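You operate a simulated robot arm through the tools that you are given. There is no shell and no other tool. Be economical: measure what you need, move in short steps, check, and stop when the job is done.

Carry out the task below with a simulated robot arm. There is one attempt and no reset: what you move stays moved.

## Task
Brush the powder off the belt.
Fine: lower the brush with the belt stopped, run the belt till no powder is left, stop it, lift the brush again.

The check looks at the end state, three seconds after you hand in, the way a careful person would. Anything else that was tipped, shoved, dropped, spilled or broken makes it a failure.

## Robot
A 7-joint arm with a two-finger parallel gripper, fixed in place. Base frame: the origin is at the foot of the arm, x ahead of it, y to its left, z up. Units: mm, degrees, N and s.
With the tool pointing down near the work surface it reaches from about 240 to 680 mm from the base axis. Its first joint turns from -66.0 to 66.0 degrees. Payload 2.4 kg.
The tool frame sits at the grasp point between the pads (the TCP): z along the fingers, y along the line on which they close. The tips reach 30 mm beyond it. Largest opening 94 mm; finger width 28, thickness 10; the body of the gripper, 50 by 96 mm, starts 55 mm behind the TCP.
Orientation is that of the tool frame in the base frame, as a unit quaternion [w, x, y, z]. With the fingers straight down and closing along the base's y, the tool's x points along the base's -x, its y along +y and its z along -z.

## Interface
- The arm moves only by the tool servo_tool. Its argument "series" is a list of rows, each a list of 6 numbers: the shift along the base's x, y, z in mm, then the turn, a rotation vector about the base's x, y, z in degrees. In form: [[tx, ty, tz, rx, ry, rz], ...]. A call has 1 to 10 rows; each row shifts and turns the commanded pose from where the row before left it. "grip" is the closure in counts, from 0 (fully open) to 255 (shut), set as the call begins (left out, the last holds). Rows are played at 5 a second. More than 50 mm and 8.6 degrees between two rows, or a gripper value outside its range, and nothing of the call is played. Where a pose cannot be reached the arm comes as near as it can. A force on the tool above 90 N (or 10 N above the force at the start of the call, whichever is more), or a blocked arm, ends the call early, and 0.2 s more pass. The fingers move at their own pace (about 153 mm/s each) and stop on an object; they squeeze with about 35 N. The grip force told is the motor's: it shows also when the fingers shut on nothing. Time passes only in rows, and 0.2 s behind the last, so rows that do not move let the fingers close. The reply holds the time, the measured pose of the TCP, the force on the tool along the base axes, the opening and the grip force, in the units named above and with some noise, with the torque about the TCP (base axes, N m) and any sound that the robot's microphone picked up.
- Cameras (640 x 400 px; columns grow to the right, rows downward): "scene" is fixed at [24.7, 469.4, 1437.7]; the picture's right is [-0.85, -0.52, 0.00], its down [-0.33, 0.55, -0.77] and it looks along [0.40, -0.66, -0.64] (base axes); focal length 298 px, centre (320, 200). "wrist" rides on the gripper at [76, 14, -102] in the tool frame; the picture's right is [-0.18, 0.98, 0.00], its down [-0.75, -0.14, -0.64] and it looks along [-0.63, -0.12, 0.77] (tool axes); focal length 243 px, centre (320, 200). There is no depth. A picture from a camera that has moved, and an enlarged one, comes with that camera's place and axes in the base frame and with its lens.
- grab_frame(camera): a new picture of that camera. The clock stands still meanwhile.
- zoom(camera, box): a new picture of the part [left, top, right, bottom] of that camera's present view, enlarged. The clock stands still meanwhile.
- sign_off(): hands the job in; it is judged then, once.

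Work in short steps. Places have to be worked out from the pictures, the camera data and where the tool is seen: move nearer, look again, correct. Check each grasp and each placing, and mend what went wrong. You have 120 turns and 84 pictures in all, those below and enlarged ones among them. Open the gripper and draw the arm clear of the work before you hand the job in, unless the task says otherwise; then end with one line.

The tools are called after "Request:" as a command line: name --pt "numbers of a row" for each row, then --argument value for the rest, lists and objects as JSON in quotes. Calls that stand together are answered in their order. servo_tool: Moves the arm, as the interface text tells. Its arguments: {"type":"object","properties":{"series":{"type":"array"},"grip":{"type":"number"}},"required":["series"]} The other tools are called the same way: grab_frame (camera) takes a picture; zoom (camera, box) takes an enlarged picture of a part of a camera's view; sign_off () hands the job in.

At the start:

```text
clock: 0.0
eef_pos: [339.0, -76.9, 1181.2]
orientation: [0.0, 0.0, 1.0, -0.001]
wrist_force: [-0.7, -0.2, -0.1]
torque: [0.02, 0.01, 0.0]
opening: 94.0
finger_force: 0.0
```

scene: 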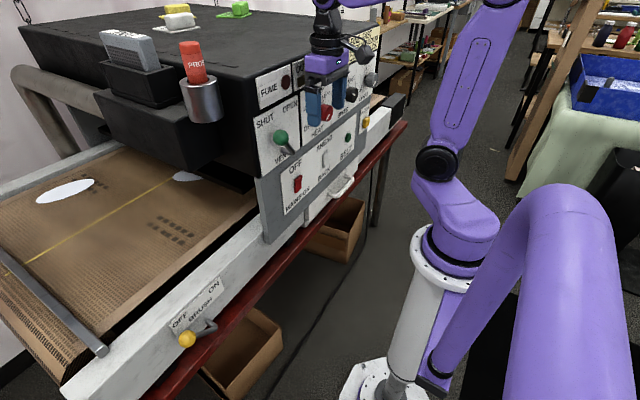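
wrist: 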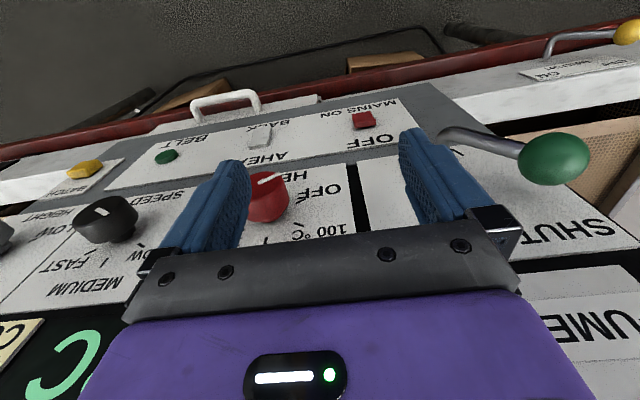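

The panel has several controls: a brush lever (OFF/ON) on the belt frame, a belt button, mains, and others. I'll enlarge the pictures to read them.

Request:
zoom --camera "scene" --box '[140, 260, 260, 360]'

Request:
zoom --camera "scene" --box '[240, 60, 400, 240]'

Request:
zoom --camera "wrist" --box '[0, 60, 420, 320]'

Request:
zoom --camera "scene" --box '[0, 130, 260, 380]'

```text
4.00 times, centred on (200, 310) of scene
camera zoom: at [24.7, 469.4, 1437.7], right [-0.85, -0.52, 0.0], down [-0.33, 0.55, -0.77], along [0.4, -0.66, -0.64], focal length 1193 px, centre (800, -240)
```

zoom: 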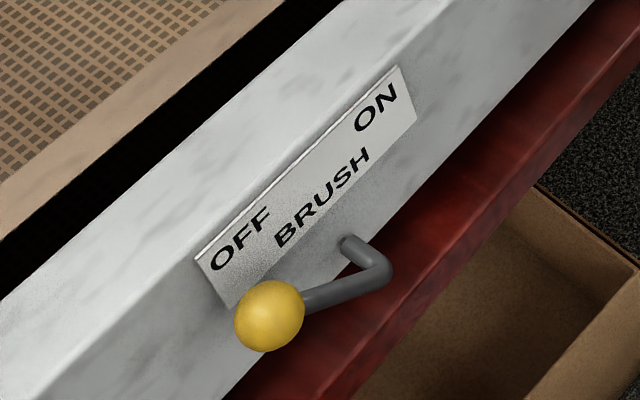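

```text
2.22 times, centred on (320, 150) of scene
camera zoom: at [24.7, 469.4, 1437.7], right [-0.85, -0.52, 0.0], down [-0.33, 0.55, -0.77], along [0.4, -0.66, -0.64], focal length 663 px, centre (320, 311)
```

zoom: 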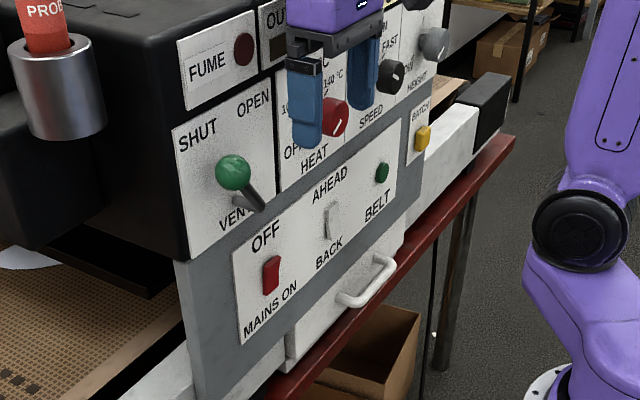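

```text
1.52 times, centred on (210, 190) of wrist
camera zoom: at [264.7, -62.6, 1285.2], right [0.18, 0.98, 0.0], down [0.75, -0.14, 0.64], along [0.63, -0.12, -0.77], focal length 370 px, centre (488, 215)
```

zoom: 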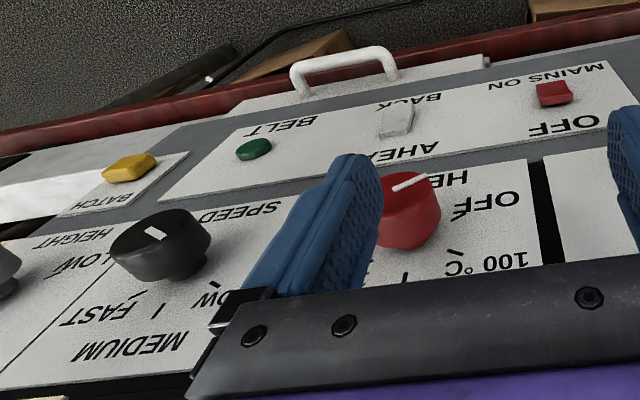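

```text
1.60 times, centred on (130, 255) of scene
camera zoom: at [24.7, 469.4, 1437.7], right [-0.85, -0.52, 0.0], down [-0.33, 0.55, -0.77], along [0.4, -0.66, -0.64], focal length 477 px, centre (624, 112)
```

zoom: 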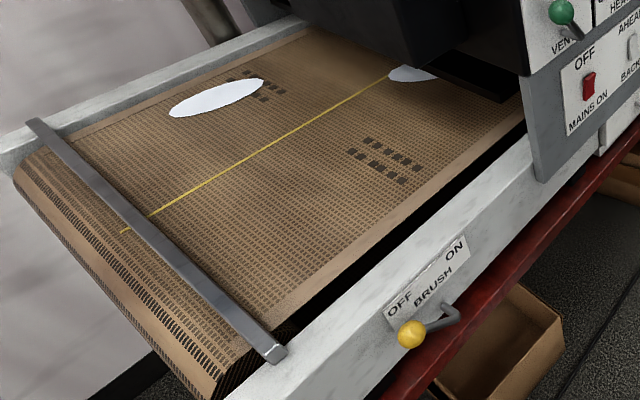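

The panel face is near x≈400: mains rocker ≈(393,-31,980), AHEAD/BACK ≈(393,-168,977), green BELT button ≈(398,-315,978). The brush knob is around (380,371,870). I'll back away from the panel, clear of the vent lever, and then go left for a close look at the brush lever.

Request:
servo_tool --pt "-40 0 0 0 0 0" --pt "-40 0 0 0 0 0" --pt "0 45 0 0 0 0" --pt "0 45 0 0 0 0" --pt "0 45 0 0 0 0" --pt "0 45 0 0 0 0" --pt "0 45 0 0 0 0" --pt "0 45 0 0 0 0" --pt "0 45 0 0 0 0" --pt "0 45 0 0 0 0"

Request:
servo_tool --pt "0 40 -40 0 0 0" --pt "0 20 -40 0 0 0" --pt "10 0 -40 0 0 0" --pt "10 0 -40 0 0 0" --pt "0 0 -30 0 0 0" --pt "0 0 0 0 0 0"

Request:
grab_frame --camera "wrist"

Request:
grab_frame --camera "scene"

```text
clock: 2.2
eef_pos: [260.6, 282.9, 1179.5]
orientation: [0.0, 0.001, 1.0, 0.0]
wrist_force: [-0.6, 0.5, -0.1]
torque: [-0.01, 0.02, 0.01]
opening: 94.0
finger_force: 0.1
```

```text
refused: row 1 steps farther than a row can; nothing moved
```

```text
77 pictures are left
camera wrist: at [185.2, 298.1, 1282.0], right [0.19, 0.98, 0.0], down [0.75, -0.14, 0.64], along [0.63, -0.12, -0.77], focal length 243 px, centre (320, 200)
```

wrist: 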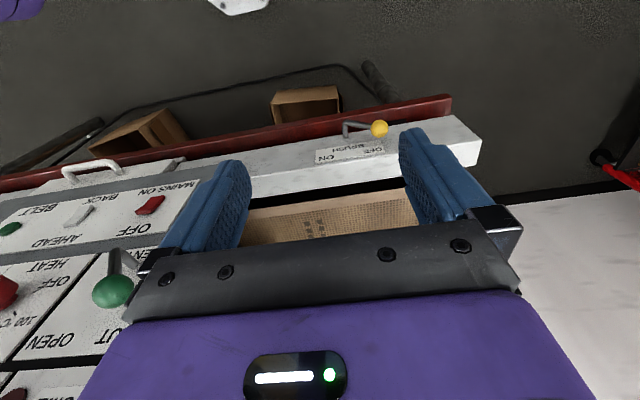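

```text
76 pictures are left
```

scene: 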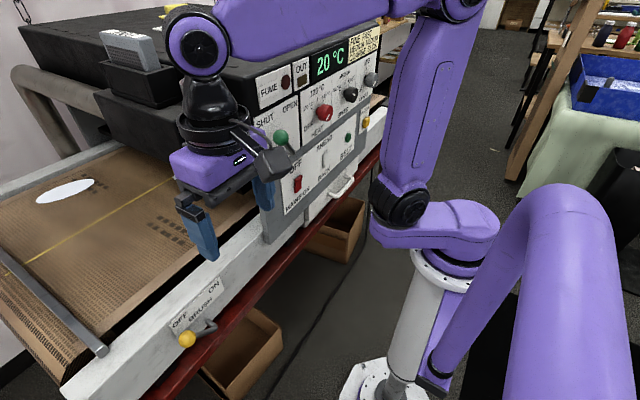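

With the arm out of the way, the display reads 20 °C and a sticker is visible. I'll read the sticker and the switches before going closer.

Request:
zoom --camera "scene" --box '[250, 20, 394, 110]'

Request:
zoom --camera "scene" --box '[270, 110, 390, 220]'

Request:
zoom --camera "wrist" --box '[300, 90, 420, 180]'

```text
4.44 times, centred on (322, 65) of scene
camera zoom: at [24.7, 469.4, 1437.7], right [-0.85, -0.52, 0.0], down [-0.33, 0.55, -0.77], along [0.4, -0.66, -0.64], focal length 1325 px, centre (311, 800)
```

zoom: 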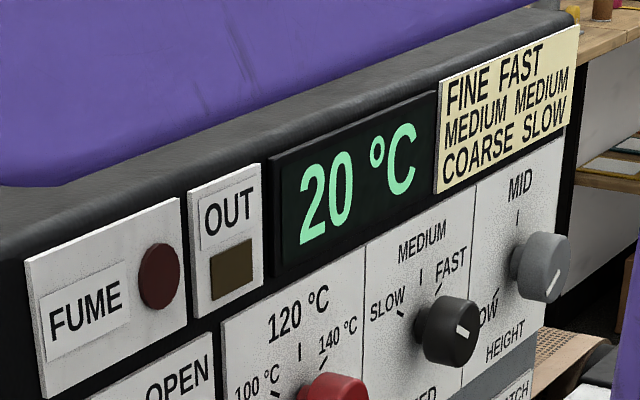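

```text
3.64 times, centred on (330, 165) of scene
camera zoom: at [24.7, 469.4, 1437.7], right [-0.85, -0.52, 0.0], down [-0.33, 0.55, -0.77], along [0.4, -0.66, -0.64], focal length 1084 px, centre (284, 327)
```

zoom: 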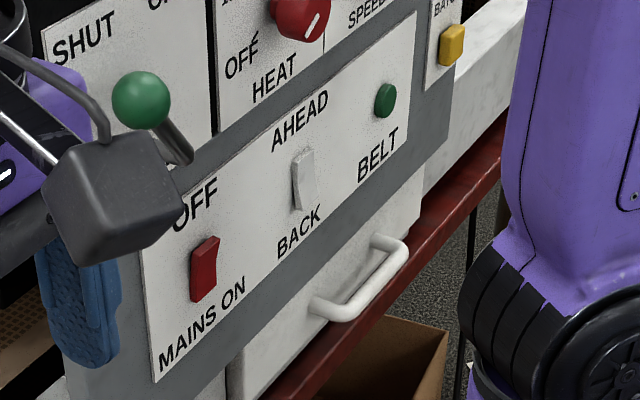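

```text
4.44 times, centred on (360, 135) of wrist
camera zoom: at [185.2, 298.1, 1282.0], right [0.19, 0.98, 0.0], down [0.75, -0.14, 0.64], along [0.63, -0.12, -0.77], focal length 1078 px, centre (142, 489)
```

zoom: 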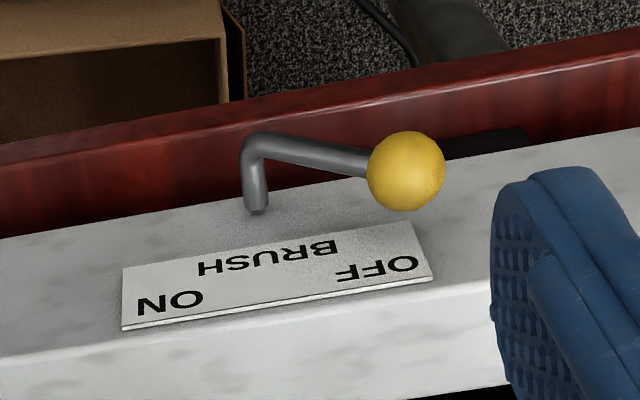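

The belt is still and the display is lit. The speed pointer seems to be at FAST. Triangulation puts the brush knob at ≈(382,369,866), its arm pivoting about x at ≈(y 313, z 836), with the frame face at x≈402. It should swing over the top to ON. I'll close the fingers and go to the +y side of the knob, high first.

Request:
servo_tool --pt "0 45 0 0 0 0" --pt "0 45 0 0 0 0" --pt "0 39 0 0 0 0" --pt "15 0 -45 0 0 0" --pt "15 0 -45 0 0 0" --pt "15 0 -45 0 0 0" --pt "35 0 -30 0 0 0" --pt "34 0 -30 0 0 0" --pt "0 0 0 0 0 0" --grip 255

Request:
grab_frame --camera "wrist"

Request:
grab_frame --camera "scene"

```text
clock: 4.2
eef_pos: [377.0, 413.5, 985.8]
orientation: [0.0, 0.0, 1.0, 0.0]
wrist_force: [0.0, -0.5, 0.4]
torque: [0.0, 0.0, 0.01]
opening: 0.0
finger_force: 33.1
```

```text
72 pictures are left
camera wrist: at [302.1, 427.4, 1088.0], right [0.18, 0.98, 0.0], down [0.75, -0.14, 0.64], along [0.63, -0.12, -0.77], focal length 243 px, centre (320, 200)
```

wrist: 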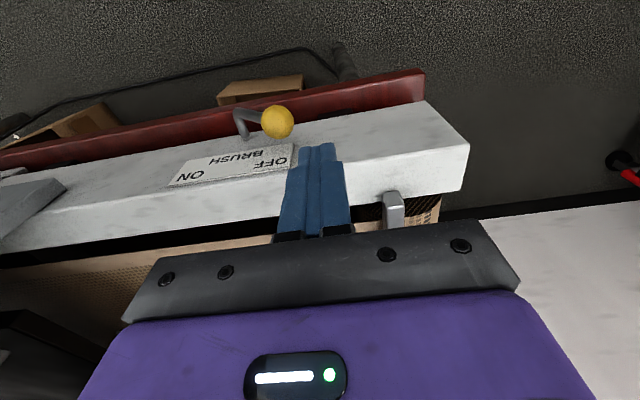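

```text
71 pictures are left
```

scene: 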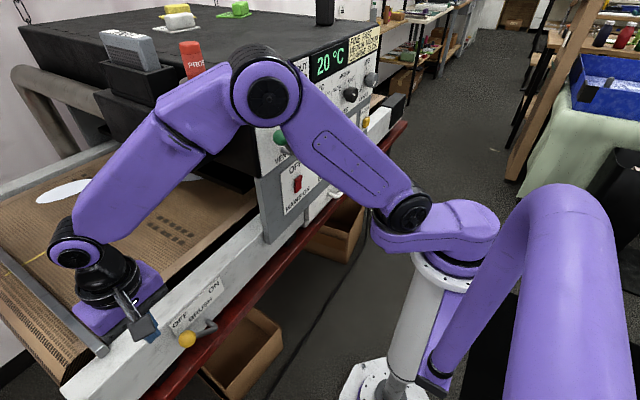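

The knob is confirmed at ≈(383,371,866). I'll lower beside it, staying clear of the frame face and the brush bar end, with the tips about 10 mm below the knob centre.

Request:
servo_tool --pt "-3 0 -40 0 0 0" --pt "0 0 -35 0 0 0" --pt "0 0 -26 0 0 0" --pt "0 0 0 0 0 0"

Request:
grab_frame --camera "wrist"

```text
clock: 5.2
eef_pos: [369.6, 413.1, 884.8]
orientation: [0.0, 0.0, 1.0, 0.001]
wrist_force: [-0.4, -0.5, -0.3]
torque: [0.0, -0.03, -0.01]
opening: 0.0
finger_force: 33.3
```

```text
70 pictures are left
camera wrist: at [295.1, 427.4, 988.5], right [0.18, 0.98, 0.0], down [0.75, -0.14, 0.64], along [0.63, -0.12, -0.77], focal length 243 px, centre (320, 200)
```

wrist: 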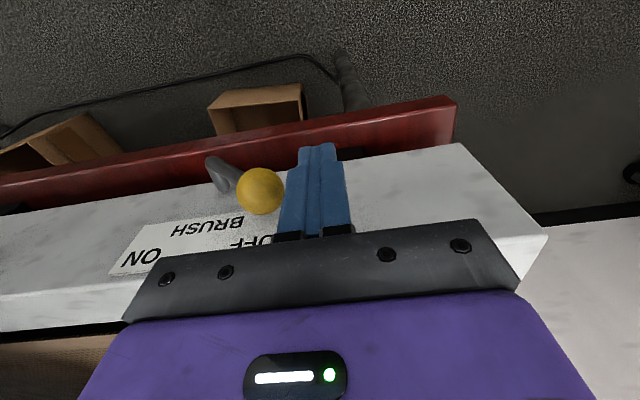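

The knob is at ≈(381,373,866), just to the −y side of the fingers. I'll make contact and follow the arc upward past the top.

Request:
servo_tool --pt "4 -8 0 0 0 0" --pt "0 -7 2 0 0 0" --pt "0 -8 9 0 0 0" --pt "0 -12.5 11.4 0 0 0" --pt "0 -15.1 8 0 0 0" --pt "0 -16.5 3.7 0 0 0" --pt "0 -17 -0.8 0 0 0" --pt "0 0 0 0 0 0"

Request:
grab_frame --camera "wrist"

Request:
grab_frame --camera "scene"

```text
clock: 7.0
eef_pos: [374.6, 330.3, 925.4]
orientation: [0.004, -0.002, 1.0, 0.004]
wrist_force: [-27.3, 10.6, 79.2]
torque: [-0.34, 0.07, -0.19]
opening: 0.0
finger_force: 32.6
```

```text
69 pictures are left
camera wrist: at [299.4, 343.6, 1027.2], right [0.18, 0.98, 0.01], down [0.75, -0.14, 0.65], along [0.64, -0.11, -0.76], focal length 243 px, centre (320, 200)
```

wrist: 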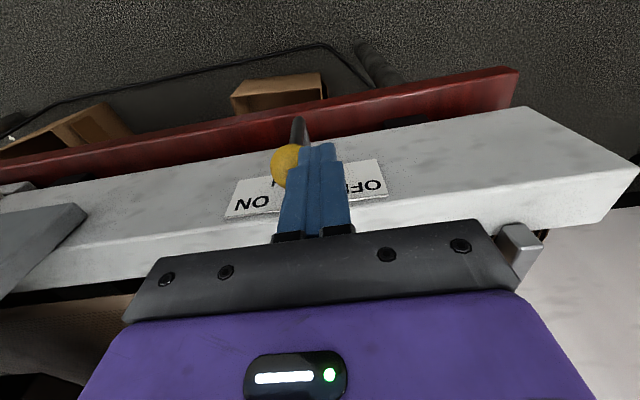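

```text
68 pictures are left
```

scene: 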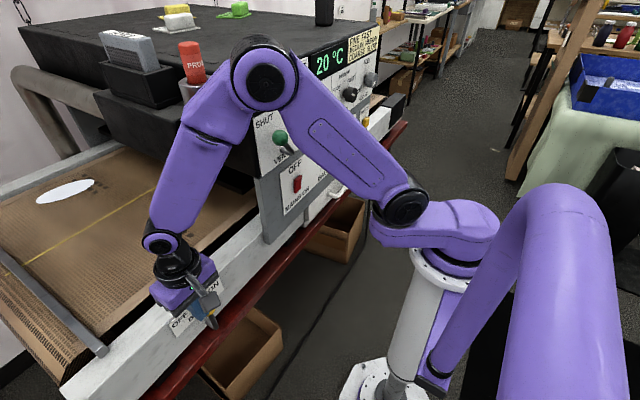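

There's about 79 N upward on the tips, so the fingers are bearing down on the knob's shoulder. The knob is already past the top, so I'll unload by lifting and look.

Request:
servo_tool --pt "-3 4 10 0 0 0" --pt "0 12 8 0 0 0" --pt "0 0 0 0 0 0"

Request:
zoom --camera "wrist" --box '[200, 80, 400, 240]'

Request:
zoom --camera "scene" --box '[140, 230, 280, 350]'

```text
clock: 7.8
eef_pos: [371.2, 342.7, 935.9]
orientation: [0.0, 0.001, 1.0, -0.001]
wrist_force: [-0.3, 0.7, 0.3]
torque: [0.01, -0.01, -0.02]
opening: 0.0
finger_force: 33.1
```

```text
2.50 times, centred on (300, 160) of wrist
camera zoom: at [297.1, 358.0, 1039.6], right [0.18, 0.98, 0.0], down [0.75, -0.14, 0.64], along [0.63, -0.12, -0.77], focal length 606 px, centre (370, 300)
```

zoom: 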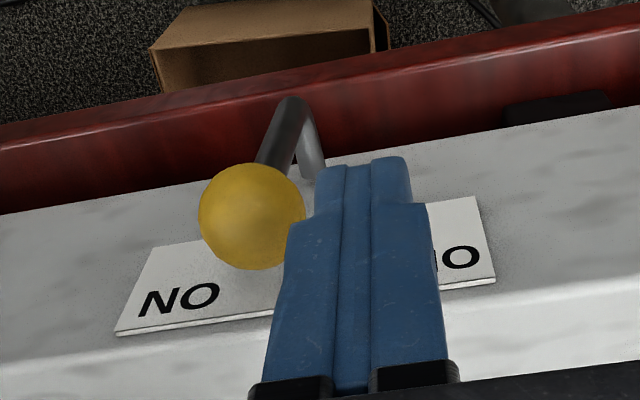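

```text
3.33 times, centred on (210, 290) of scene
camera zoom: at [24.7, 469.4, 1437.7], right [-0.85, -0.52, 0.0], down [-0.33, 0.55, -0.77], along [0.4, -0.66, -0.64], focal length 994 px, centre (687, -100)
```

zoom: 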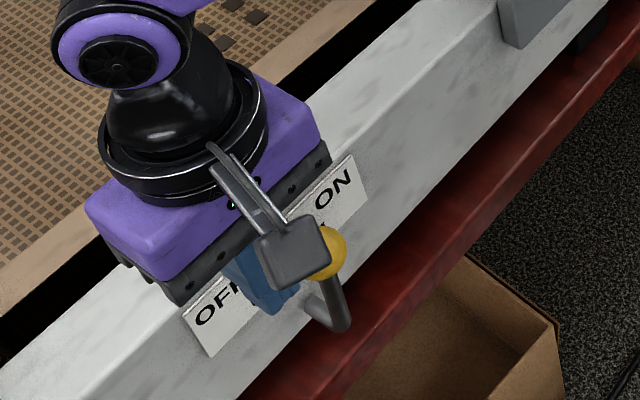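

The knob sits at ≈(381,308,893), just past the top, and stays there. I'll lower the tips beside its +y side and push on down the arc toward ON.

Request:
servo_tool --pt "2 0 -14 0 0 0" --pt "1 0 -13 0 0 0" --pt "0 -12 0 0 0 0" --pt "0 -14 -2 0 0 0" --pt "0 -14 -5 0 0 0" --pt "0 -13 -8 0 0 0" --pt "0 0 0 0 0 0"

Request:
zoom --camera "wrist" --box '[200, 80, 400, 240]'

Request:
grab_frame --camera "scene"

```text
clock: 9.4
eef_pos: [375.0, 290.7, 894.2]
orientation: [0.0, 0.0, 1.0, 0.0]
wrist_force: [-0.4, -0.3, -0.3]
torque: [-0.01, -0.01, 0.02]
opening: 0.0
finger_force: 33.2
```

```text
2.50 times, centred on (300, 160) of wrist
camera zoom: at [299.8, 305.5, 997.1], right [0.18, 0.98, 0.0], down [0.75, -0.14, 0.64], along [0.63, -0.12, -0.77], focal length 606 px, centre (370, 300)
```

zoom: 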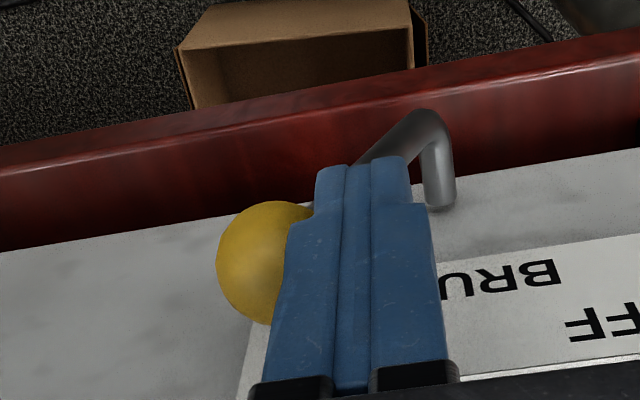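

```text
64 pictures are left
```

scene: 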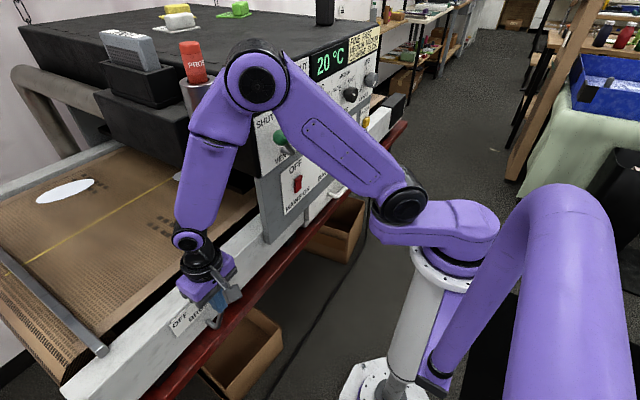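

The knob is at ≈(381,264,878), about 12° short of the mirror position. I'll push the remaining bit gently and watch the force.

Request:
servo_tool --pt "0 -5 -7 0 0 0" --pt "0 -5 -6 0 0 0" --pt "0 -3 -3 0 0 0" --pt "0 0 0 0 0 0"

Request:
zoom --camera "wrist" --box '[200, 80, 400, 240]'

```text
clock: 10.4
eef_pos: [375.8, 278.4, 879.2]
orientation: [0.0, 0.0, 1.0, 0.0]
wrist_force: [-0.7, 0.3, 1.7]
torque: [0.0, 0.03, -0.01]
opening: 0.1
finger_force: 33.2
```

```text
2.50 times, centred on (300, 160) of wrist
camera zoom: at [300.5, 292.6, 982.2], right [0.18, 0.98, 0.0], down [0.75, -0.14, 0.64], along [0.63, -0.12, -0.77], focal length 606 px, centre (370, 300)
```

zoom: 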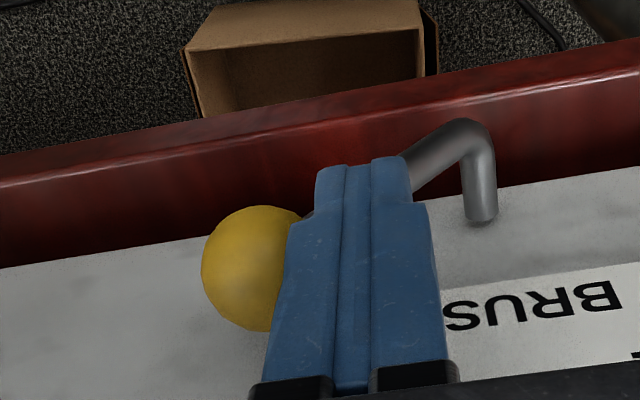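

The knob is now at ≈(381,249,866), the mirror of OFF. A small extra nudge will tell whether it's at its stop; then I'll lift and view the brush.

Request:
servo_tool --pt "0 -3 0 0 0 0" --pt "0 -3 0 0 0 0" --pt "0 0 0 0 0 0"

Request:
servo_tool --pt "0 10 5 0 0 0" --pt "-10 10 40 0 0 0" --pt "-30 0 35 0 0 0" --pt "-40 0 25 0 0 0" --pt "-30 -30 0 0 0 0" --pt "0 -45 0 0 0 0" --pt "0 -45 0 0 0 0" --pt "0 0 0 0 0 0"

Request:
zoom --camera "scene" --box '[0, 130, 260, 380]'

Request:
zoom --camera "scene" --box '[140, 250, 260, 360]'

```text
clock: 11.2
eef_pos: [376.1, 276.6, 881.0]
orientation: [0.004, -0.002, 1.0, 0.003]
wrist_force: [-3.3, 27.8, 10.1]
torque: [0.74, 0.0, 0.25]
opening: 0.0
finger_force: 32.9
```

```text
clock: 13.0
eef_pos: [268.2, 172.2, 987.4]
orientation: [0.0, 0.0, 1.0, -0.001]
wrist_force: [-0.2, 0.3, -0.3]
torque: [-0.05, 0.02, 0.01]
opening: 0.4
finger_force: 33.3
```

```text
1.60 times, centred on (130, 255) of scene
camera zoom: at [24.7, 469.4, 1437.7], right [-0.85, -0.52, 0.0], down [-0.33, 0.55, -0.77], along [0.4, -0.66, -0.64], focal length 477 px, centre (624, 112)
```

zoom: 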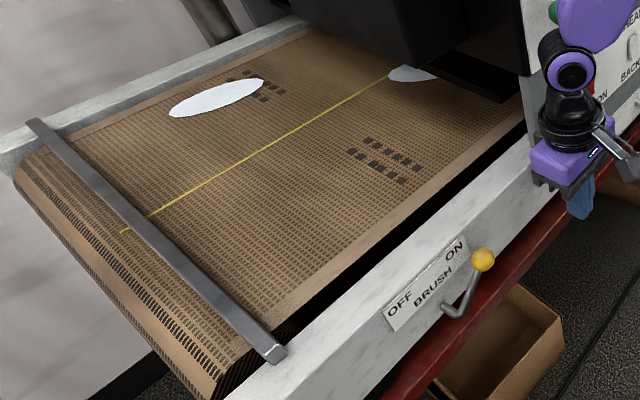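

```text
3.64 times, centred on (200, 305) of scene
camera zoom: at [24.7, 469.4, 1437.7], right [-0.85, -0.52, 0.0], down [-0.33, 0.55, -0.77], along [0.4, -0.66, -0.64], focal length 1084 px, centre (756, -182)
```

zoom: 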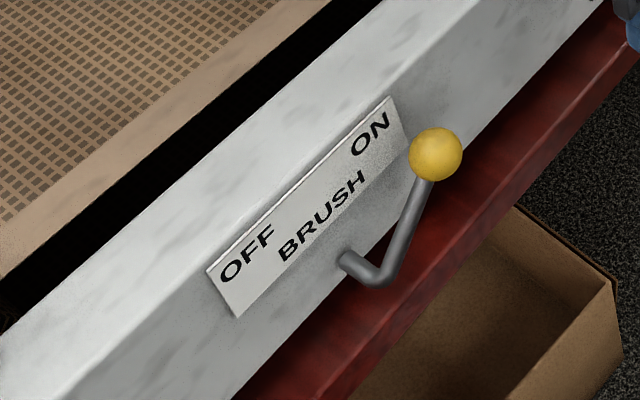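

The lever is firmly at ON, and it stopped at about 28 N. Next I'll move in front of the panel, well back from it, to read the switches before touching any.

Request:
servo_tool --pt "-10 -40 20 0 0 0" --pt "0 -45 20 0 0 0" --pt "0 -45 20 0 0 0" --pt "0 -45 20 0 0 0" --pt "0 -45 20 0 0 0" --pt "0 -45 20 0 0 0" --pt "0 -45 15 0 0 0" --pt "0 -30 0 0 0 0" --pt "0 0 0 0 0 0"

Request:
grab_frame --camera "wrist"

```text
clock: 15.0
eef_pos: [254.7, -166.8, 1120.5]
orientation: [0.0, 0.0, 1.0, 0.001]
wrist_force: [0.0, 0.7, 1.4]
torque: [0.02, 0.02, 0.03]
opening: 0.2
finger_force: 33.1
```

```text
60 pictures are left
camera wrist: at [179.2, -152.7, 1223.1], right [0.18, 0.98, 0.0], down [0.75, -0.14, 0.64], along [0.63, -0.12, -0.77], focal length 243 px, centre (320, 200)
```

wrist: 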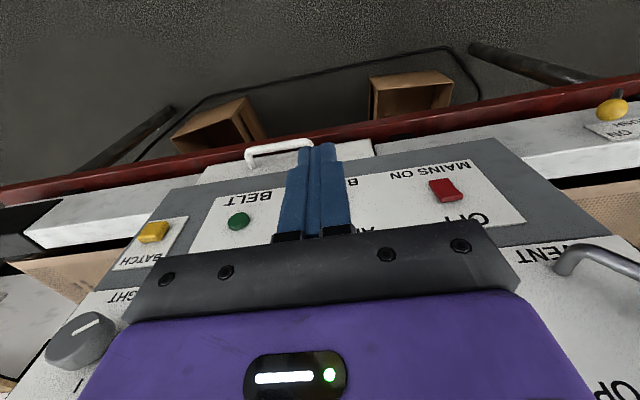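

I'll zoom on the rocker and the button here, and use the scene camera for whatever the gripper hides.

Request:
zoom --camera "wrist" --box '[350, 130, 550, 250]'

Request:
zoom --camera "scene" --box '[250, 50, 400, 220]'

```text
3.20 times, centred on (450, 190) of wrist
camera zoom: at [179.2, -152.7, 1223.1], right [0.18, 0.98, 0.0], down [0.75, -0.14, 0.64], along [0.63, -0.12, -0.77], focal length 776 px, centre (-96, 232)
```

zoom: 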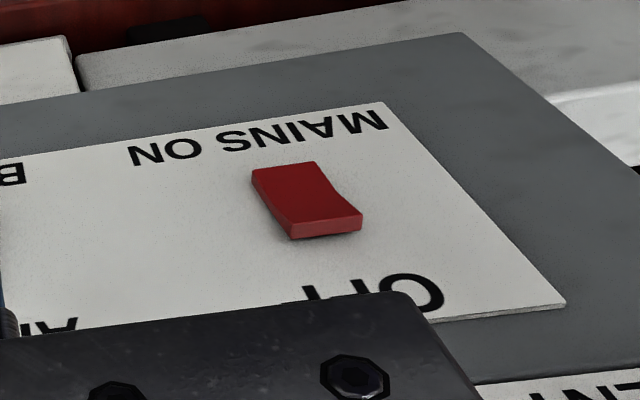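

```text
2.35 times, centred on (325, 135) of scene
camera zoom: at [24.7, 469.4, 1437.7], right [-0.85, -0.52, 0.0], down [-0.33, 0.55, -0.77], along [0.4, -0.66, -0.64], focal length 702 px, centre (308, 353)
```

zoom: 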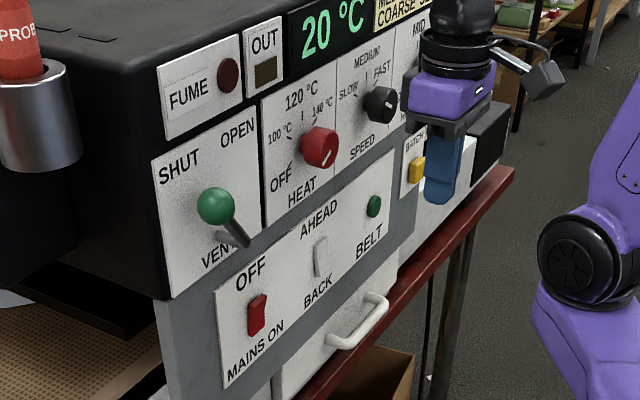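

The rocker's ON end is pressed in, and the lit display agrees, so mains is on. I'll check the heat and speed pointers and the AHEAD/BACK rocker more closely.

Request:
zoom --camera "scene" --box '[300, 75, 360, 125]'

Request:
zoom --camera "scene" --box '[295, 125, 360, 185]'

```text
8.00 times, centred on (330, 100) of scene
camera zoom: at [24.7, 469.4, 1437.7], right [-0.85, -0.52, 0.0], down [-0.33, 0.55, -0.77], along [0.4, -0.66, -0.64], focal length 2386 px, centre (240, 1000)
```

zoom: 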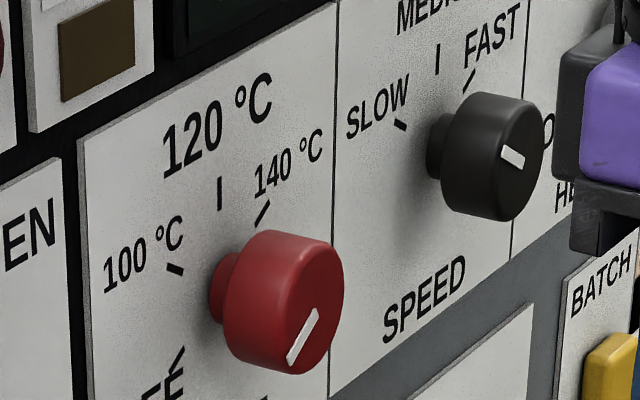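

```text
6.67 times, centred on (328, 155) of scene
camera zoom: at [24.7, 469.4, 1437.7], right [-0.85, -0.52, 0.0], down [-0.33, 0.55, -0.77], along [0.4, -0.66, -0.64], focal length 1988 px, centre (270, 500)
```

zoom: 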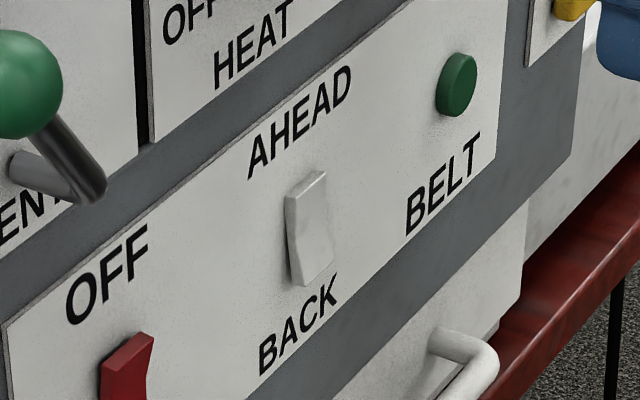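

Heat points at OFF. The speed pointer seems to lie along the SLOW mark. For the BELT button I'll tilt the fingers forward, with the tips leading so the gripper body doesn't reach the panel first, while moving over in front of the button.

Request:
servo_tool --pt "0 -20 -5 0 -8.5 0" --pt "0 -20 -10 0 -8.5 0" --pt "0 -20 -15 0 -8.5 0" --pt "0 -20 -15 0 -8.5 0" --pt "0 -20 -15 0 -8.5 0" --pt "0 -20 -15 0 -8.5 0" --pt "0 -15 -15 0 -8.5 0" --pt "0 -13 -15 0 0 0" --pt "0 0 0 0 0 0"

Request:
grab_frame --camera "wrist"

Request:
grab_frame --camera "scene"

```text
clock: 17.0
eef_pos: [268.3, -327.1, 1034.6]
orientation: [0.47, -0.001, 0.883, 0.004]
wrist_force: [-0.9, 0.1, 0.1]
torque: [0.0, 0.0, -0.01]
opening: 0.0
finger_force: 33.2
out of reach, approached as far as the arm can: row 4, 5
```

```text
55 pictures are left
camera wrist: at [142.1, -312.8, 1029.0], right [0.1, 0.98, 0.16], down [-0.11, -0.15, 0.98], along [0.99, -0.11, 0.1], focal length 243 px, centre (320, 200)
```

wrist: 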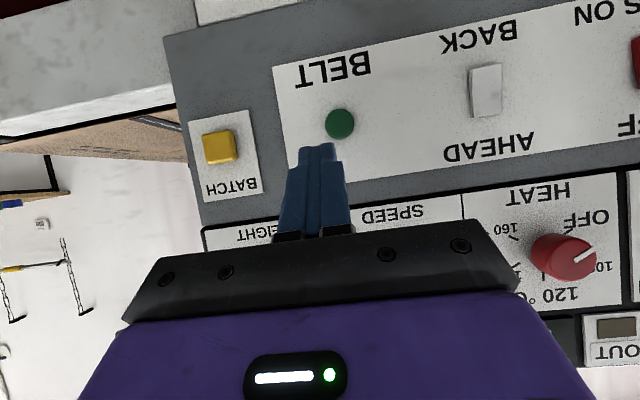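

```text
54 pictures are left
```

scene: 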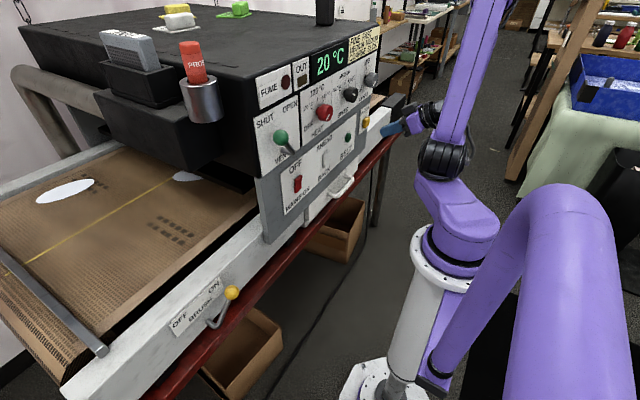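

This is a near-frontal view of the panel, upside down. I'll zoom on heat and the direction rocker.

Request:
zoom --camera "wrist" --box '[440, 20, 640, 310]'

Request:
zoom --camera "wrist" --box '[430, 30, 550, 160]'

```text
1.38 times, centred on (540, 165) of wrist
camera zoom: at [142.1, -312.8, 1029.0], right [0.1, 0.98, 0.16], down [-0.11, -0.15, 0.98], along [0.99, -0.11, 0.1], focal length 335 px, centre (17, 248)
```

zoom: 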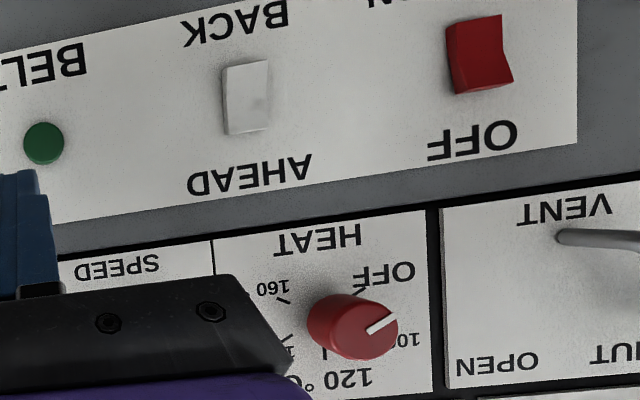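

```text
3.08 times, centred on (490, 95) of wrist
camera zoom: at [142.1, -312.8, 1029.0], right [0.1, 0.98, 0.16], down [-0.11, -0.15, 0.98], along [0.99, -0.11, 0.1], focal length 746 px, centre (-203, 523)
```

zoom: 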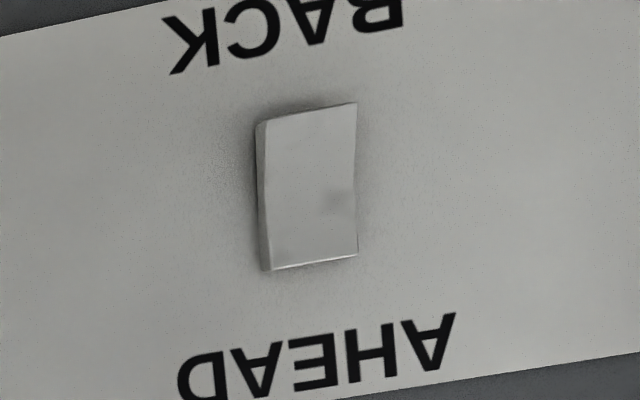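

Heat is at OFF. The green button computes to ≈(398,-309,980), and the tips are now at about (293,-327,1018). I'll line up and approach to about 15 mm short.

Request:
servo_tool --pt "20 9 -20 0 0 0" --pt "20 9 -19 0 0 0" --pt "20 0 0 0 0 0" --pt "18 0 0 0 0 0" --pt "0 0 0 0 0 0"

Request:
grab_frame --camera "wrist"

Request:
zoom --camera "scene" --box '[300, 80, 420, 200]'

```text
clock: 18.2
eef_pos: [347.6, -311.0, 995.3]
orientation: [0.471, -0.001, 0.882, 0.003]
wrist_force: [0.1, -0.5, 0.3]
torque: [0.0, 0.02, 0.0]
opening: 0.3
finger_force: 32.9
```

```text
51 pictures are left
camera wrist: at [220.1, -297.5, 990.2], right [0.1, 0.98, 0.16], down [-0.11, -0.15, 0.98], along [0.99, -0.11, 0.09], focal length 243 px, centre (320, 200)
```

wrist: 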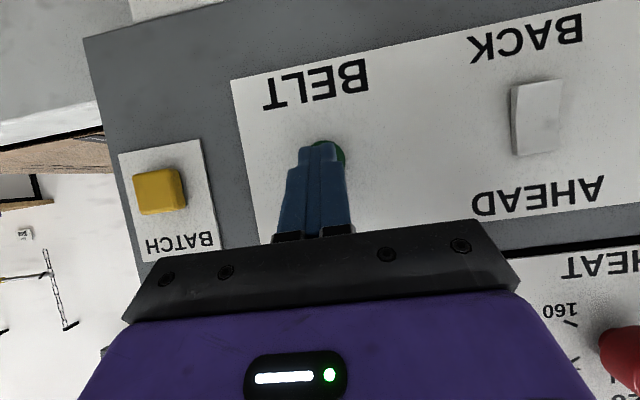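

```text
3.33 times, centred on (360, 140) of scene
camera zoom: at [24.7, 469.4, 1437.7], right [-0.85, -0.52, 0.0], down [-0.33, 0.55, -0.77], along [0.4, -0.66, -0.64], focal length 994 px, centre (187, 400)
```

zoom: 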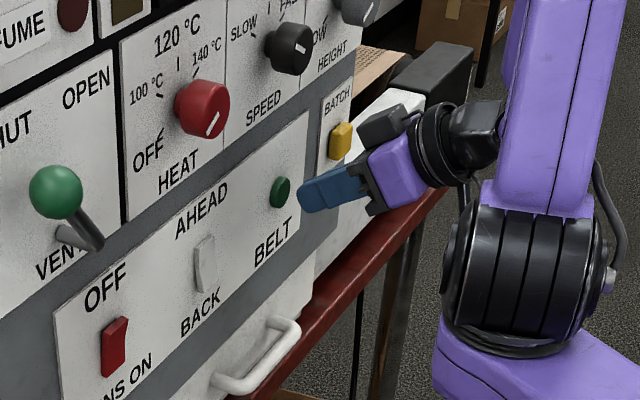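

The tips are aligned with the button to within about 4 mm. I'll press forward in small steps.

Request:
servo_tool --pt "6 4 -1 0 0 0" --pt "6 0 0 0 0 0" --pt "4 0 0 0 0 0" --pt "4 0 0 0 0 0" --pt "0 0 0 0 0 0"

```text
clock: 19.4
eef_pos: [365.5, -307.2, 992.4]
orientation: [0.469, 0.0, 0.883, 0.003]
wrist_force: [-29.1, 6.6, 9.8]
torque: [0.07, -0.17, 0.24]
opening: 0.0
finger_force: 32.6
heard: click
```

A click was heard at about 29 N. I'll back off and look at the belt.

Request:
servo_tool --pt "-12 0 0 0 0 0" --pt "-15 0 0 0 0 0" --pt "0 0 0 0 0 0"

Request:
grab_frame --camera "scene"

```text
clock: 20.2
eef_pos: [339.7, -306.1, 993.2]
orientation: [0.47, -0.002, 0.882, 0.004]
wrist_force: [0.2, -0.8, -0.4]
torque: [-0.03, 0.01, 0.01]
opening: 0.2
finger_force: 33.2
```

```text
49 pictures are left
```

scene: 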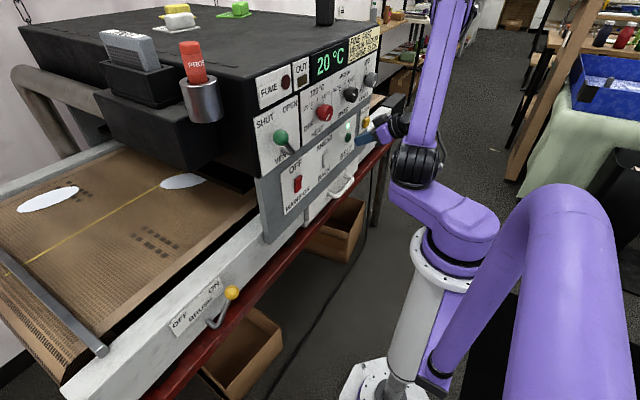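

The belt runs toward the +y end where the bar is, and the button is lit. I'll wait and watch the powder.

Request:
servo_tool --pt "0 0 0 0 0 0" --pt "0 0 0 0 0 0" --pt "0 0 0 0 0 0" --pt "0 0 0 0 0 0" --pt "0 0 0 0 0 0" --pt "0 0 0 0 0 0" --pt "0 0 0 0 0 0" --pt "0 0 0 0 0 0"

Request:
grab_frame --camera "scene"

```text
clock: 22.0
eef_pos: [340.2, -306.7, 993.0]
orientation: [0.47, -0.002, 0.883, 0.004]
wrist_force: [0.4, -0.3, -0.3]
torque: [0.04, -0.01, 0.01]
opening: 0.0
finger_force: 32.7
```

```text
48 pictures are left
```

scene: 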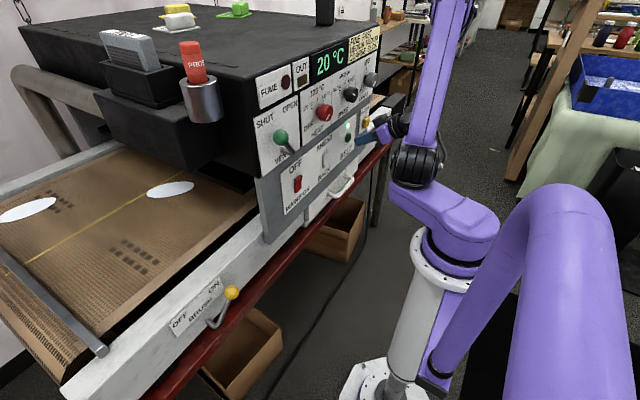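

The belt crawls at the present speed. I'll keep waiting to see what happens when the first patch reaches the bar.

Request:
servo_tool --pt "0 0 0 0 0 0" --pt "0 0 0 0 0 0" --pt "0 0 0 0 0 0" --pt "0 0 0 0 0 0" --pt "0 0 0 0 0 0" --pt "0 0 0 0 0 0" --pt "0 0 0 0 0 0" --pt "0 0 0 0 0 0" --pt "0 0 0 0 0 0" --pt "0 0 0 0 0 0"

Request:
servo_tool --pt "0 0 0 0 0 0" --pt "0 0 0 0 0 0" --pt "0 0 0 0 0 0" --pt "0 0 0 0 0 0" --pt "0 0 0 0 0 0" --pt "0 0 0 0 0 0" --pt "0 0 0 0 0 0" --pt "0 0 0 0 0 0" --pt "0 0 0 0 0 0" --pt "0 0 0 0 0 0"

Request:
zoom --camera "scene" --box '[0, 130, 260, 380]'

```text
clock: 24.2
eef_pos: [340.3, -305.2, 993.1]
orientation: [0.47, -0.001, 0.883, 0.004]
wrist_force: [-0.8, -0.1, -0.7]
torque: [0.05, -0.03, 0.01]
opening: 0.0
finger_force: 32.4
```

```text
clock: 26.4
eef_pos: [339.2, -305.3, 992.9]
orientation: [0.471, -0.001, 0.882, 0.004]
wrist_force: [-0.9, 0.8, 0.0]
torque: [-0.03, 0.0, 0.02]
opening: 0.0
finger_force: 33.2
```

```text
1.60 times, centred on (130, 255) of scene
camera zoom: at [24.7, 469.4, 1437.7], right [-0.85, -0.52, 0.0], down [-0.33, 0.55, -0.77], along [0.4, -0.66, -0.64], focal length 477 px, centre (624, 112)
```

zoom: 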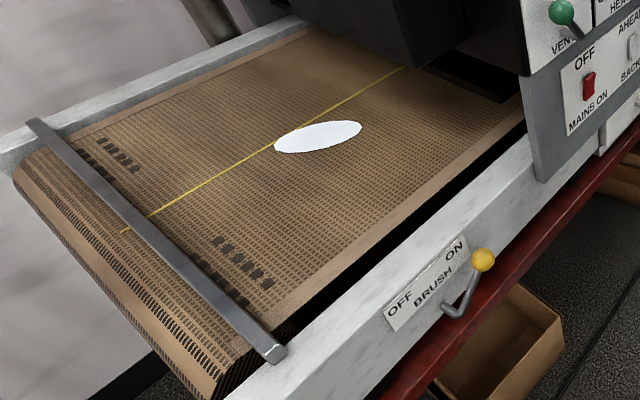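

The first patch vanished on reaching the bar, so the brush works. I'll keep running until the second patch arrives and see whether more come out of the oven.

Request:
servo_tool --pt "0 0 0 0 0 0" --pt "0 0 0 0 0 0" --pt "0 0 0 0 0 0" --pt "0 0 0 0 0 0" --pt "0 0 0 0 0 0" --pt "0 0 0 0 0 0" --pt "0 0 0 0 0 0" --pt "0 0 0 0 0 0" --pt "0 0 0 0 0 0" --pt "0 0 0 0 0 0"

Request:
servo_tool --pt "0 0 0 0 0 0" --pt "0 0 0 0 0 0" --pt "0 0 0 0 0 0" --pt "0 0 0 0 0 0" --pt "0 0 0 0 0 0" --pt "0 0 0 0 0 0" --pt "0 0 0 0 0 0" --pt "0 0 0 0 0 0" --pt "0 0 0 0 0 0" --pt "0 0 0 0 0 0"

Request:
servo_tool --pt "0 0 0 0 0 0" --pt "0 0 0 0 0 0" --pt "0 0 0 0 0 0" --pt "0 0 0 0 0 0" --pt "0 0 0 0 0 0" --pt "0 0 0 0 0 0" --pt "0 0 0 0 0 0" --pt "0 0 0 0 0 0" --pt "0 0 0 0 0 0" --pt "0 0 0 0 0 0"

Request:
zoom --camera "scene" --box '[0, 130, 260, 380]'

```text
clock: 28.6
eef_pos: [340.2, -305.9, 992.7]
orientation: [0.47, -0.002, 0.883, 0.004]
wrist_force: [-0.5, -0.4, -0.2]
torque: [-0.01, 0.0, 0.04]
opening: 0.1
finger_force: 33.0
```

```text
clock: 30.8
eef_pos: [341.1, -305.7, 992.8]
orientation: [0.47, -0.002, 0.882, 0.004]
wrist_force: [-0.4, 0.0, -0.1]
torque: [0.01, 0.03, -0.02]
opening: 0.1
finger_force: 33.0
```

```text
clock: 33.0
eef_pos: [339.9, -305.1, 993.2]
orientation: [0.47, -0.001, 0.883, 0.004]
wrist_force: [0.1, -0.4, -0.4]
torque: [-0.01, 0.01, 0.01]
opening: 0.0
finger_force: 33.0
```

```text
1.60 times, centred on (130, 255) of scene
camera zoom: at [24.7, 469.4, 1437.7], right [-0.85, -0.52, 0.0], down [-0.33, 0.55, -0.77], along [0.4, -0.66, -0.64], focal length 477 px, centre (624, 112)
```

zoom: 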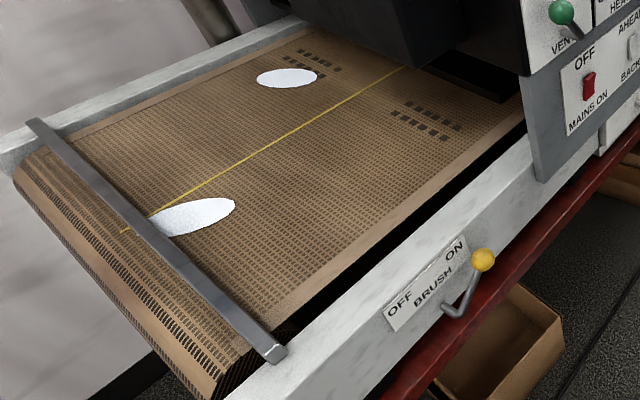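

A third patch came out of the oven. I'll keep running and count what emerges.

Request:
servo_tool --pt "0 0 0 0 0 0" --pt "0 0 0 0 0 0" --pt "0 0 0 0 0 0" --pt "0 0 0 0 0 0" --pt "0 0 0 0 0 0" --pt "0 0 0 0 0 0" --pt "0 0 0 0 0 0" --pt "0 0 0 0 0 0" --pt "0 0 0 0 0 0" --pt "0 0 0 0 0 0"

Request:
servo_tool --pt "0 0 0 0 0 0" --pt "0 0 0 0 0 0" --pt "0 0 0 0 0 0" --pt "0 0 0 0 0 0" --pt "0 0 0 0 0 0" --pt "0 0 0 0 0 0" --pt "0 0 0 0 0 0" --pt "0 0 0 0 0 0" --pt "0 0 0 0 0 0" --pt "0 0 0 0 0 0"

Request:
servo_tool --pt "0 0 0 0 0 0" --pt "0 0 0 0 0 0" --pt "0 0 0 0 0 0" --pt "0 0 0 0 0 0" --pt "0 0 0 0 0 0" --pt "0 0 0 0 0 0" --pt "0 0 0 0 0 0" --pt "0 0 0 0 0 0" --pt "0 0 0 0 0 0" --pt "0 0 0 0 0 0"

Request:
servo_tool --pt "0 0 0 0 0 0" --pt "0 0 0 0 0 0" --pt "0 0 0 0 0 0" --pt "0 0 0 0 0 0" --pt "0 0 0 0 0 0" --pt "0 0 0 0 0 0" --pt "0 0 0 0 0 0" --pt "0 0 0 0 0 0" --pt "0 0 0 0 0 0" --pt "0 0 0 0 0 0"

Request:
zoom --camera "scene" --box '[0, 130, 260, 380]'

```text
clock: 35.2
eef_pos: [340.8, -307.1, 993.0]
orientation: [0.47, -0.002, 0.883, 0.004]
wrist_force: [0.6, 0.4, 0.1]
torque: [-0.02, 0.01, 0.0]
opening: 0.1
finger_force: 33.2
```

```text
clock: 37.4
eef_pos: [340.1, -305.4, 993.3]
orientation: [0.47, -0.002, 0.883, 0.004]
wrist_force: [0.1, -0.7, -1.3]
torque: [-0.01, 0.0, 0.01]
opening: 0.0
finger_force: 33.0
```

```text
clock: 39.6
eef_pos: [340.3, -306.0, 991.2]
orientation: [0.47, -0.002, 0.882, 0.004]
wrist_force: [-0.6, -0.1, 0.2]
torque: [0.02, 0.0, -0.01]
opening: 0.0
finger_force: 33.2
```

```text
clock: 41.8
eef_pos: [339.7, -305.3, 992.3]
orientation: [0.47, -0.002, 0.883, 0.005]
wrist_force: [0.0, 0.7, -1.0]
torque: [0.01, -0.01, -0.02]
opening: 0.0
finger_force: 32.9
```

```text
1.60 times, centred on (130, 255) of scene
camera zoom: at [24.7, 469.4, 1437.7], right [-0.85, -0.52, 0.0], down [-0.33, 0.55, -0.77], along [0.4, -0.66, -0.64], focal length 477 px, centre (624, 112)
```

zoom: 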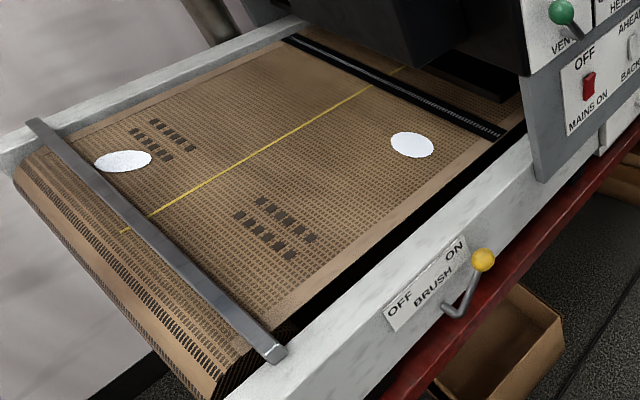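

A fourth patch and the belt's black seam have come out. The belt runs at about 27 mm/s, so clearing what was inside should take about 25 s more. I'll continue.

Request:
servo_tool --pt "0 0 0 0 0 0" --pt "0 0 0 0 0 0" --pt "0 0 0 0 0 0" --pt "0 0 0 0 0 0" --pt "0 0 0 0 0 0" --pt "0 0 0 0 0 0" --pt "0 0 0 0 0 0" --pt "0 0 0 0 0 0" --pt "0 0 0 0 0 0" --pt "0 0 0 0 0 0"

Request:
servo_tool --pt "0 0 0 0 0 0" --pt "0 0 0 0 0 0" --pt "0 0 0 0 0 0" --pt "0 0 0 0 0 0" --pt "0 0 0 0 0 0" --pt "0 0 0 0 0 0" --pt "0 0 0 0 0 0" --pt "0 0 0 0 0 0" --pt "0 0 0 0 0 0" --pt "0 0 0 0 0 0"

Request:
servo_tool --pt "0 0 0 0 0 0" --pt "0 0 0 0 0 0" --pt "0 0 0 0 0 0" --pt "0 0 0 0 0 0" --pt "0 0 0 0 0 0" --pt "0 0 0 0 0 0" --pt "0 0 0 0 0 0" --pt "0 0 0 0 0 0" --pt "0 0 0 0 0 0" --pt "0 0 0 0 0 0"

Request:
servo_tool --pt "0 0 0 0 0 0" --pt "0 0 0 0 0 0" --pt "0 0 0 0 0 0" --pt "0 0 0 0 0 0" --pt "0 0 0 0 0 0" --pt "0 0 0 0 0 0" --pt "0 0 0 0 0 0" --pt "0 0 0 0 0 0" --pt "0 0 0 0 0 0" --pt "0 0 0 0 0 0"

Request:
grab_frame --camera "scene"

```text
clock: 44.0
eef_pos: [339.6, -306.9, 993.1]
orientation: [0.471, -0.001, 0.882, 0.004]
wrist_force: [0.0, -0.1, -0.1]
torque: [-0.02, -0.03, -0.02]
opening: 0.0
finger_force: 32.8
```

```text
clock: 46.2
eef_pos: [339.8, -305.9, 992.6]
orientation: [0.47, -0.001, 0.882, 0.003]
wrist_force: [-0.2, -0.3, 0.3]
torque: [0.01, 0.02, -0.02]
opening: 0.0
finger_force: 33.0
```

```text
clock: 48.4
eef_pos: [340.2, -305.5, 992.6]
orientation: [0.47, -0.001, 0.883, 0.004]
wrist_force: [0.1, 0.1, 1.2]
torque: [-0.05, -0.01, -0.02]
opening: 0.0
finger_force: 32.9
```

```text
clock: 50.6
eef_pos: [340.3, -304.7, 991.9]
orientation: [0.47, -0.001, 0.883, 0.004]
wrist_force: [-1.0, 0.0, 0.6]
torque: [0.01, 0.02, 0.01]
opening: 0.0
finger_force: 32.5
```

```text
44 pictures are left
```

scene: 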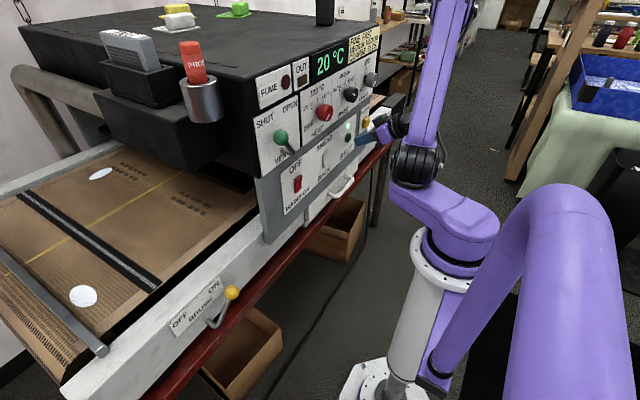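

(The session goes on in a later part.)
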